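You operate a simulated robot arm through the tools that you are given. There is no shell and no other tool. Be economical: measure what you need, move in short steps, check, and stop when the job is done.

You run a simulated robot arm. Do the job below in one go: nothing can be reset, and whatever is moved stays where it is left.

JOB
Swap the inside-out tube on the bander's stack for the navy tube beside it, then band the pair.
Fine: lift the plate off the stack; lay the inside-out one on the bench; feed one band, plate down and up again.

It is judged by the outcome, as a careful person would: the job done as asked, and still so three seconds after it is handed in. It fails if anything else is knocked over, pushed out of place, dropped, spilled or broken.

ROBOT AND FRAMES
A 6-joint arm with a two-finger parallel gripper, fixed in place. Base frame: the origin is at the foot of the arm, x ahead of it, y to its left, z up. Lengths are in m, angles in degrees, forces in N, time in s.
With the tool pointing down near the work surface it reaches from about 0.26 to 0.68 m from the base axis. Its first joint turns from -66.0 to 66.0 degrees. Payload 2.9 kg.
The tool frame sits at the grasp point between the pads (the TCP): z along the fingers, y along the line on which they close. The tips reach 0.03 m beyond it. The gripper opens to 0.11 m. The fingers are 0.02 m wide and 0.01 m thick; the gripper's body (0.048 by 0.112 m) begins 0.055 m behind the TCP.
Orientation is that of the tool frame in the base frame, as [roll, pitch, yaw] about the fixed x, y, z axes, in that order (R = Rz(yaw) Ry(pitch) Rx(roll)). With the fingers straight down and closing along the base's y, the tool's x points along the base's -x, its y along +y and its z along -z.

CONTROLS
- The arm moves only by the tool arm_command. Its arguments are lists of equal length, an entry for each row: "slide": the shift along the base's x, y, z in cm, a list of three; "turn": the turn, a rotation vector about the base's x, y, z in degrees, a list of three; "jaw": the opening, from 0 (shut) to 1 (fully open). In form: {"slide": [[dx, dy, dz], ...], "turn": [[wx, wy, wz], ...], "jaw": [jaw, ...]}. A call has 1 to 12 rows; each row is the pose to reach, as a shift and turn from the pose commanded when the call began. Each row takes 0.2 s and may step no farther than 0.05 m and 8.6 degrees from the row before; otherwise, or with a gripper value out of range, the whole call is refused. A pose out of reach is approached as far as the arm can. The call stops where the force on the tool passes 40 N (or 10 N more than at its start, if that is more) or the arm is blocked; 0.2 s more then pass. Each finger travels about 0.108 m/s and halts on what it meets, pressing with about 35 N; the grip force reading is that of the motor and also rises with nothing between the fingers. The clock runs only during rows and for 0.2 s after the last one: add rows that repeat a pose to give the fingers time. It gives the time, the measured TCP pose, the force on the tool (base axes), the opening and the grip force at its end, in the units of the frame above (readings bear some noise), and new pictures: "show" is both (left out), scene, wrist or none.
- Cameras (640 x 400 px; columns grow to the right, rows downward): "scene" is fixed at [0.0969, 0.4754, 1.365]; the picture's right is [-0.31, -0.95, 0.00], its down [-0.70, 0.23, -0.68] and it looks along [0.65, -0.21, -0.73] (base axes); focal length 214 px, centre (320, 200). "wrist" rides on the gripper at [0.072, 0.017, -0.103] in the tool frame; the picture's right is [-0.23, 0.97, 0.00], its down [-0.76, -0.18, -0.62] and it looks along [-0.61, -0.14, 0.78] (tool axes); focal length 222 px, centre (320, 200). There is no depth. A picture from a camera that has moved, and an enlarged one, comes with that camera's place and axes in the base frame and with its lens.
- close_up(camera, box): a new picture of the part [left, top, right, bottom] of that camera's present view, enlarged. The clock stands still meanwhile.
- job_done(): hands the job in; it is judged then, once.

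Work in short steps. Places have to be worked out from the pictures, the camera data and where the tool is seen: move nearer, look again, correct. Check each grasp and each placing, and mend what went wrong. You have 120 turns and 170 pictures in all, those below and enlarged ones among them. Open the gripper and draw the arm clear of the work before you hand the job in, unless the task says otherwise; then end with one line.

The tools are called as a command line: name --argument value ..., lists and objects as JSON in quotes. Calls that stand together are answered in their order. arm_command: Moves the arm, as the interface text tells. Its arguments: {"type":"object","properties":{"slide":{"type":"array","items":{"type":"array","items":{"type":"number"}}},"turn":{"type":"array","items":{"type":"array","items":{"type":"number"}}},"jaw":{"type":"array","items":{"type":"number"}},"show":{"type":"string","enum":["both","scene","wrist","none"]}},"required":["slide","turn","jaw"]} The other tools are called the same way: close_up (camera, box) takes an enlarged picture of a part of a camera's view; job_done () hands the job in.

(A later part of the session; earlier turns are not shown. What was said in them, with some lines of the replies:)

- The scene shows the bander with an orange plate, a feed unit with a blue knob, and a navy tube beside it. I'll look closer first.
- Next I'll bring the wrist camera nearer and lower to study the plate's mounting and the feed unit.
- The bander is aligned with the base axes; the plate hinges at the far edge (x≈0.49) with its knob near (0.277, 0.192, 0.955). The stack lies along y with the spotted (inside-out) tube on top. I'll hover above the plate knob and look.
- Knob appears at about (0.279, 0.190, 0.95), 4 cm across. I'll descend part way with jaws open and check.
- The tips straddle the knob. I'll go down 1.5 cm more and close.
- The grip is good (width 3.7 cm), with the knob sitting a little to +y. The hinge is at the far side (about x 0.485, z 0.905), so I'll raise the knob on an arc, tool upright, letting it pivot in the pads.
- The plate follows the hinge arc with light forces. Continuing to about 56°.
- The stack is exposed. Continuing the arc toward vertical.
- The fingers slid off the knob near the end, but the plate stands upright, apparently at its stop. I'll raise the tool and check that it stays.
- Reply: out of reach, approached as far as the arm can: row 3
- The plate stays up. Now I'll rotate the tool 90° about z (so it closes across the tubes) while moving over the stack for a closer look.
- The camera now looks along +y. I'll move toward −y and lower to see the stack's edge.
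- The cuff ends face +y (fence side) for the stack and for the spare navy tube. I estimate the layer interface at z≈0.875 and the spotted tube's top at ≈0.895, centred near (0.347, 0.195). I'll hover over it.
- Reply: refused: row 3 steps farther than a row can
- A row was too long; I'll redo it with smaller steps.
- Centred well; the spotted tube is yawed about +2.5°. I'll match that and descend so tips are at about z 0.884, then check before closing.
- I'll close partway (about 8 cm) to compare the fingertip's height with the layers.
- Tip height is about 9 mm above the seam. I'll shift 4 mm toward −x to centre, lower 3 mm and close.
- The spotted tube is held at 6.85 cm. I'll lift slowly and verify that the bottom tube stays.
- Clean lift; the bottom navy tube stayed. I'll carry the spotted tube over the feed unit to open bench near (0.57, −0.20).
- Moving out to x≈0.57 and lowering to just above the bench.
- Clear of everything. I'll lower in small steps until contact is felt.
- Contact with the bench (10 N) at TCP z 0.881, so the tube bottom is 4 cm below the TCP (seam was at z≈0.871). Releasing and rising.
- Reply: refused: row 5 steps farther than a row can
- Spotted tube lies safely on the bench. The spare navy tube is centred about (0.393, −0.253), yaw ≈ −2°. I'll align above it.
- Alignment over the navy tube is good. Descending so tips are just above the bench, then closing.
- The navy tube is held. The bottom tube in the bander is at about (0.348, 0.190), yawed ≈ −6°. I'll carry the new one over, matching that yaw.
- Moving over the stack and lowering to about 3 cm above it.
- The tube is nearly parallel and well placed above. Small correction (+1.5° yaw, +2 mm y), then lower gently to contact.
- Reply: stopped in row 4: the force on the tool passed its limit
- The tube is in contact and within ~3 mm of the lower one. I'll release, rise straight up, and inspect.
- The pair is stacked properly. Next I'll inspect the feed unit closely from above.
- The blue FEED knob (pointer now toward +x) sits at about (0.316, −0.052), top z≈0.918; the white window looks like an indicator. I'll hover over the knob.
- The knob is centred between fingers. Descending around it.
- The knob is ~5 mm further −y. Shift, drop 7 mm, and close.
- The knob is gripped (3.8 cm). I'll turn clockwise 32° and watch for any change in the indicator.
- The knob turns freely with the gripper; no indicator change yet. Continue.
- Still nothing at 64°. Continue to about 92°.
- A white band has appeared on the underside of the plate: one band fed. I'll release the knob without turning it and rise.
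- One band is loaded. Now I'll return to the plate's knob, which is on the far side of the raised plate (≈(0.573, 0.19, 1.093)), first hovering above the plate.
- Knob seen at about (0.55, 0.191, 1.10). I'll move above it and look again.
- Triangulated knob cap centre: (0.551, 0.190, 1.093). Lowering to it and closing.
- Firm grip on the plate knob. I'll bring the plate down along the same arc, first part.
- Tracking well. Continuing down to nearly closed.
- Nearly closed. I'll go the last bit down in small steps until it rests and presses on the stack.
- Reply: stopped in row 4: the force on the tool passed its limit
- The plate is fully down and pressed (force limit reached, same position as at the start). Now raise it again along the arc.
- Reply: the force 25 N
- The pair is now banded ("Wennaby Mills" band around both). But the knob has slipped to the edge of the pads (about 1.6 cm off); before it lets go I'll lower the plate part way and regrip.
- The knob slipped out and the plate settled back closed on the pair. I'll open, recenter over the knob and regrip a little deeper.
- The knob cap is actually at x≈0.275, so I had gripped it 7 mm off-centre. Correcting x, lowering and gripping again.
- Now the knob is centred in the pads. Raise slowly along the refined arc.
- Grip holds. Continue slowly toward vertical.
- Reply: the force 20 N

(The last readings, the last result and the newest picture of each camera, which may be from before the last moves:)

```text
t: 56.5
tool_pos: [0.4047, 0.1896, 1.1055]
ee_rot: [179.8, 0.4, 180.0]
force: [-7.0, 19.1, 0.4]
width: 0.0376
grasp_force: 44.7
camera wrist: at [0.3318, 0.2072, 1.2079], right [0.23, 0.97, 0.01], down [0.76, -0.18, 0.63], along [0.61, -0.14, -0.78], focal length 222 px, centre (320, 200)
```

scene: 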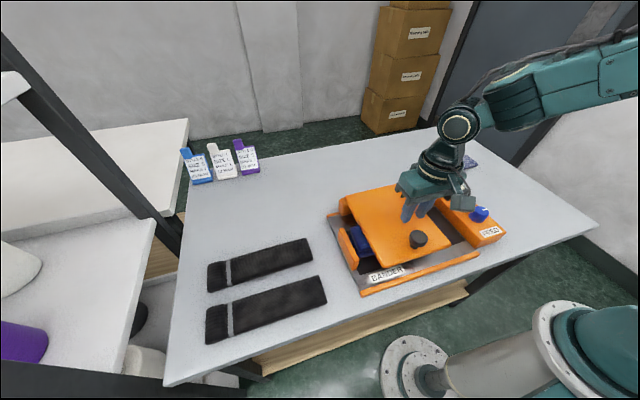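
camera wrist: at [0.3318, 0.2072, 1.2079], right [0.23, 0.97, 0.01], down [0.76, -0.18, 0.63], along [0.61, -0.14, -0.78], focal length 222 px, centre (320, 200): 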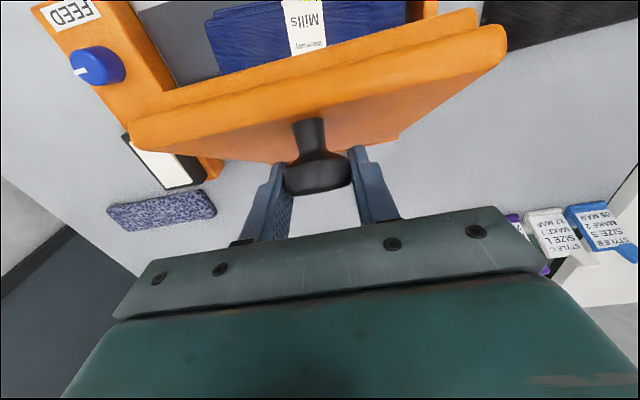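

Good; the band shows around both tubes. Continue to past vertical.

arm_command --slide '[[1.38, 0.1, 0.43], [2.78, 0.1, 0.8], [4.2, 0.1, 1.05], [5.64, 0.1, 1.2], [7.09, 0.1, 1.25], [8.54, 0.1, 1.2], [9.98, 0.1, 1.05], [11.4, 0.1, 0.8], [12.8, 0.1, 0.43], [14.18, 0.1, 0]]' --turn '[[0, 0, 0], [0, 0, 0], [0, 0, 0], [0, 0, 0], [0, 0, 0], [0, 0, 0], [0, 0, 0], [0, 0, 0], [0, 0, 0], [0, 0, 0]]' --jaw '[0.25, 0.25, 0.25, 0.25, 0.25, 0.25, 0.25, 0.25, 0.25, 0.25]' --show "both"

```text
t: 58.7
tool_pos: [0.5473, 0.1912, 1.1052]
ee_rot: [179.8, 0.4, -179.8]
force: [0.3, 0.1, -0.6]
width: 0.0275
grasp_force: 0.2
camera wrist: at [0.4729, 0.2084, 1.2073], right [0.23, 0.97, 0.0], down [0.76, -0.18, 0.63], along [0.61, -0.14, -0.78], focal length 222 px, centre (320, 200)
```

scene: 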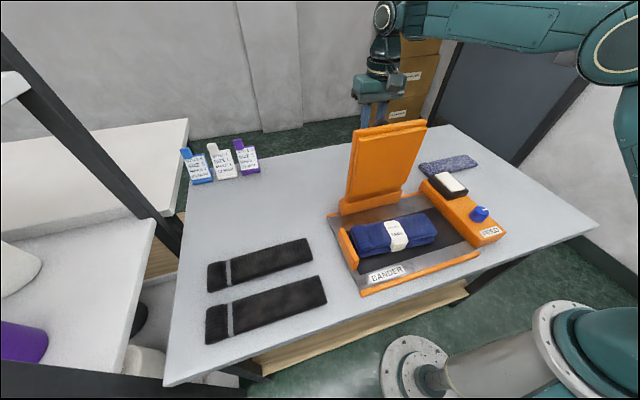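
wrist: 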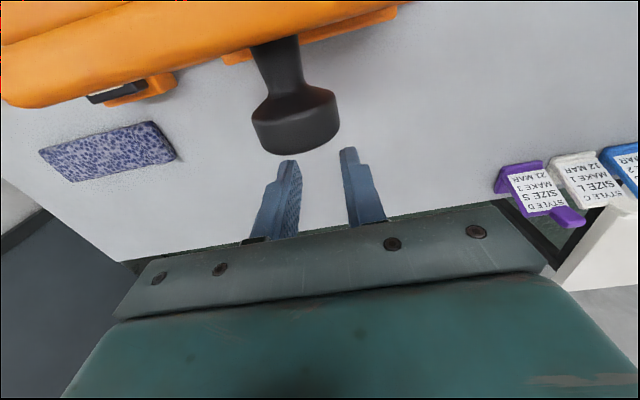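

It slipped again near the top with the plate around 75–80°. I'll hold one brief row to see which way it goes.

arm_command --slide '[[0, 0, 0]]' --turn '[[0, 0, 0]]' --jaw '[0.25]' --show "both"

```text
t: 59.1
tool_pos: [0.5456, 0.1904, 1.105]
ee_rot: [179.8, 0.3, -179.9]
force: [0.5, -0.3, 0.6]
width: 0.0277
grasp_force: 0.0
camera wrist: at [0.4728, 0.2079, 1.2075], right [0.23, 0.97, 0.0], down [0.76, -0.18, 0.63], along [0.61, -0.14, -0.78], focal length 222 px, centre (320, 200)
```

scene: 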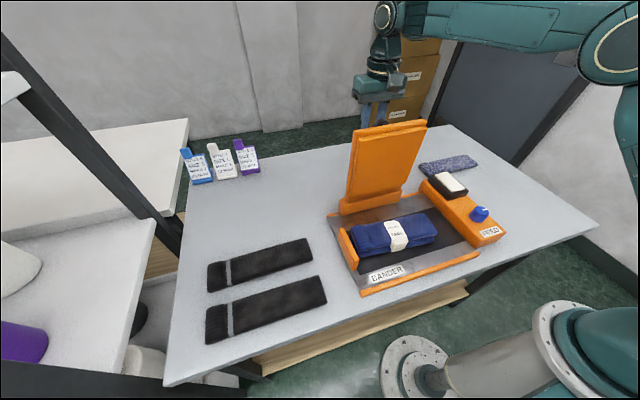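
wrist: 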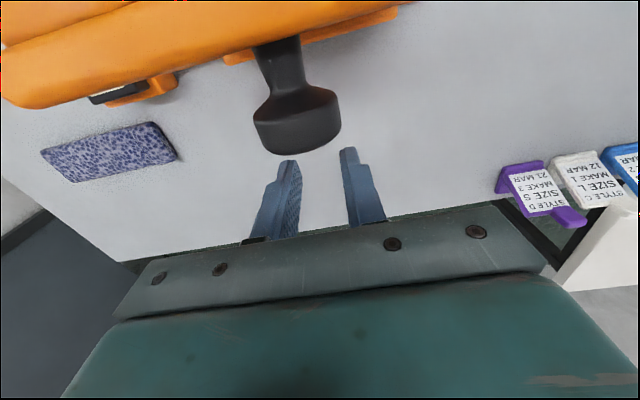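

The plate stays where it is (friction hinge), at roughly 75–80°. To have it fully up, I'll go over to the front and nudge its upper underside back to the stop.

arm_command --slide '[[0, 0, 4], [0, 0, 8.5], [-4, 0, 10], [-8.5, 0, 10.5], [-13, 0, 10.5], [-16, 0, 9], [-16.5, 0, 5], [-16.5, 0, 1]]' --turn '[[0, 0, 0], [0, 0, 0], [0, 0, 0], [0, 0, 0], [0, 0, 0], [0, 0, 0], [0, 0, 0], [0, 0, 0]]' --jaw '[0.25, 0.2, 0.1, 0, 0, 0, 0, 0]' --show "both"

```text
t: 60.9
tool_pos: [0.3816, 0.1903, 1.1146]
ee_rot: [179.8, 0.3, -180.0]
force: [0.8, -0.7, -0.9]
width: 0.0
grasp_force: 35.2
camera wrist: at [0.3079, 0.2085, 1.2157], right [0.23, 0.97, 0.0], down [0.76, -0.18, 0.63], along [0.61, -0.14, -0.78], focal length 222 px, centre (320, 200)
```

scene: 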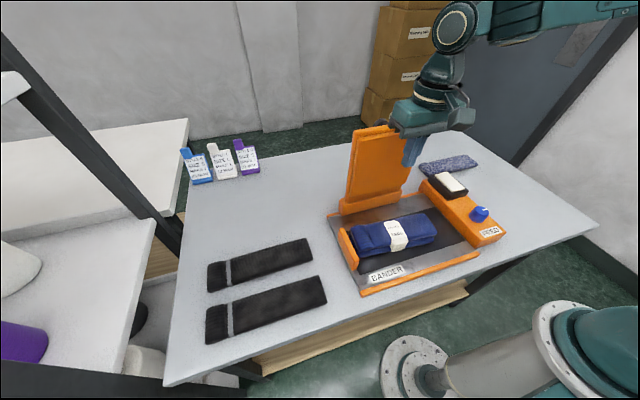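
wrist: 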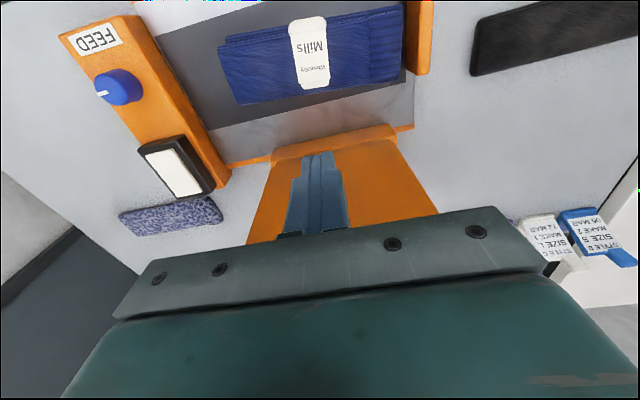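

Fingers are closed in front of the plate. Push gently in +x while watching force.

arm_command --slide '[[2, 0, 0], [4, 0, 0], [6, 0, 0], [8, 0, 0], [9.5, 0, 0], [10.5, 0, 0], [11.5, 0, 0]]' --turn '[[0, 0, 0], [0, 0, 0], [0, 0, 0], [0, 0, 0], [0, 0, 0], [0, 0, 0], [0, 0, 0]]' --jaw '[0, 0, 0, 0, 0, 0, 0]' --show "scene"

```text
t: 62.3
tool_pos: [0.4787, 0.1896, 1.1143]
ee_rot: [-179.7, -1.0, -179.5]
force: [-13.1, -0.3, 5.7]
width: 0.0001
grasp_force: 35.3
stopped in row 7: the force on the tool passed its limit (the readings are from after the stop); the commanded pose is now the measured one
```

scene: 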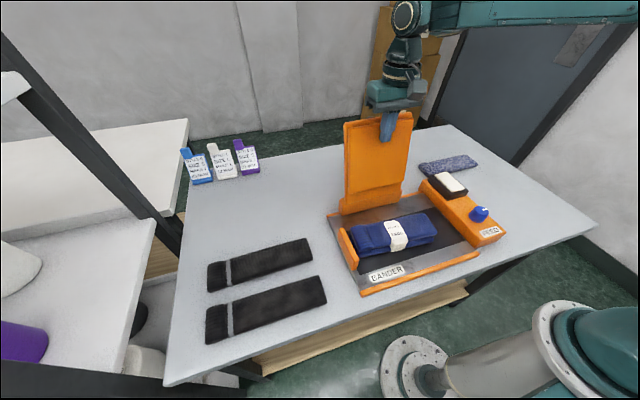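

The plate reached its stop (same position as before). I'll back away, rise, open and move clear.

arm_command --slide '[[-2, 0, 0], [-6, 0, 1], [-10, -1, 3], [-12, -5, 5], [-13, -9, 7], [-13, -13, 8], [-13, -17, 8], [-13, -20, 8], [-13, -20, 8]]' --turn '[[0, 0, 0], [0, 0, 0], [0, 0, 0], [0, 0, 0], [0, 0, 0], [0, 0, 0], [0, 0, 0], [0, 0, 0], [0, 0, 0]]' --jaw '[0, 0, 0.2, 0.4, 0.6, 0.8, 1, 1, 1]' --show "both"

close_up --camera "scene" --box '[320, 110, 510, 285]'

close_up --camera "scene" --box '[330, 200, 450, 275]'

```text
t: 64.3
tool_pos: [0.3516, -0.01, 1.1927]
ee_rot: [-179.6, -1.0, -179.8]
force: [-0.1, 0.7, -0.3]
width: 0.1103
grasp_force: 0.2
camera wrist: at [0.2788, 0.0077, 1.2953], right [0.22, 0.98, -0.01], down [0.77, -0.17, 0.61], along [0.6, -0.14, -0.79], focal length 222 px, centre (320, 200)
```

scene: 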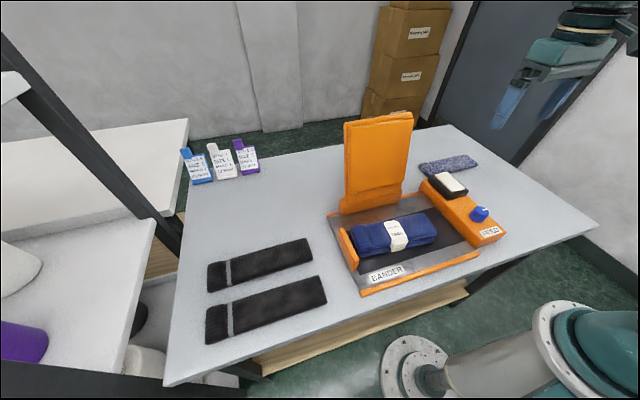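
wrist: 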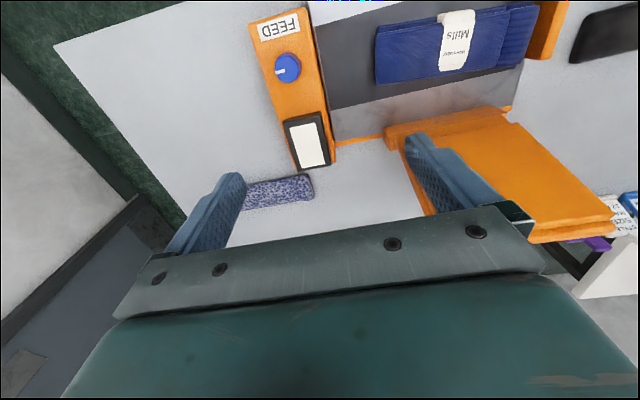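

```text
2.29 times, centred on (415, 198) of scene
camera zoom: at [0.0969, 0.4753, 1.365], right [-0.31, -0.95, 0.0], down [-0.7, 0.23, -0.68], along [0.65, -0.21, -0.73], focal length 490 px, centre (103, 206)
```

zoom: 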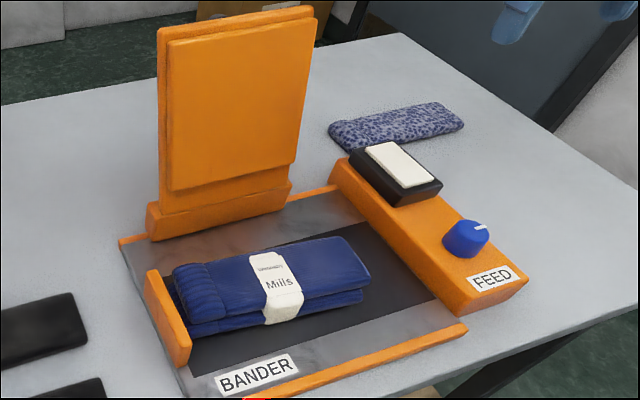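

```text
5.33 times, centred on (390, 238) of scene
camera zoom: at [0.0969, 0.4753, 1.365], right [-0.31, -0.95, 0.0], down [-0.7, 0.23, -0.68], along [0.65, -0.21, -0.73], focal length 1144 px, centre (-53, 0)
```

zoom: 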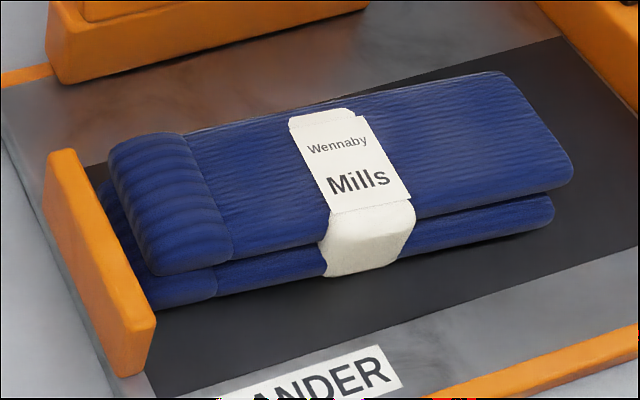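

The two navy tubes are banded together, the inside-out tube is on the bench, the plate is up, and the arm is clear with the gripper open. Handing in.

job_done

```text
The job is handed in.
```

The inside-out tube is on the bench, the navy tube is in its place, and the pair is held by one band with the plate back up. While I was raising the plate after banding, it slipped out of the grip and dropped back onto the banded pair; I raised it again and the band and tubes looked unharmed.
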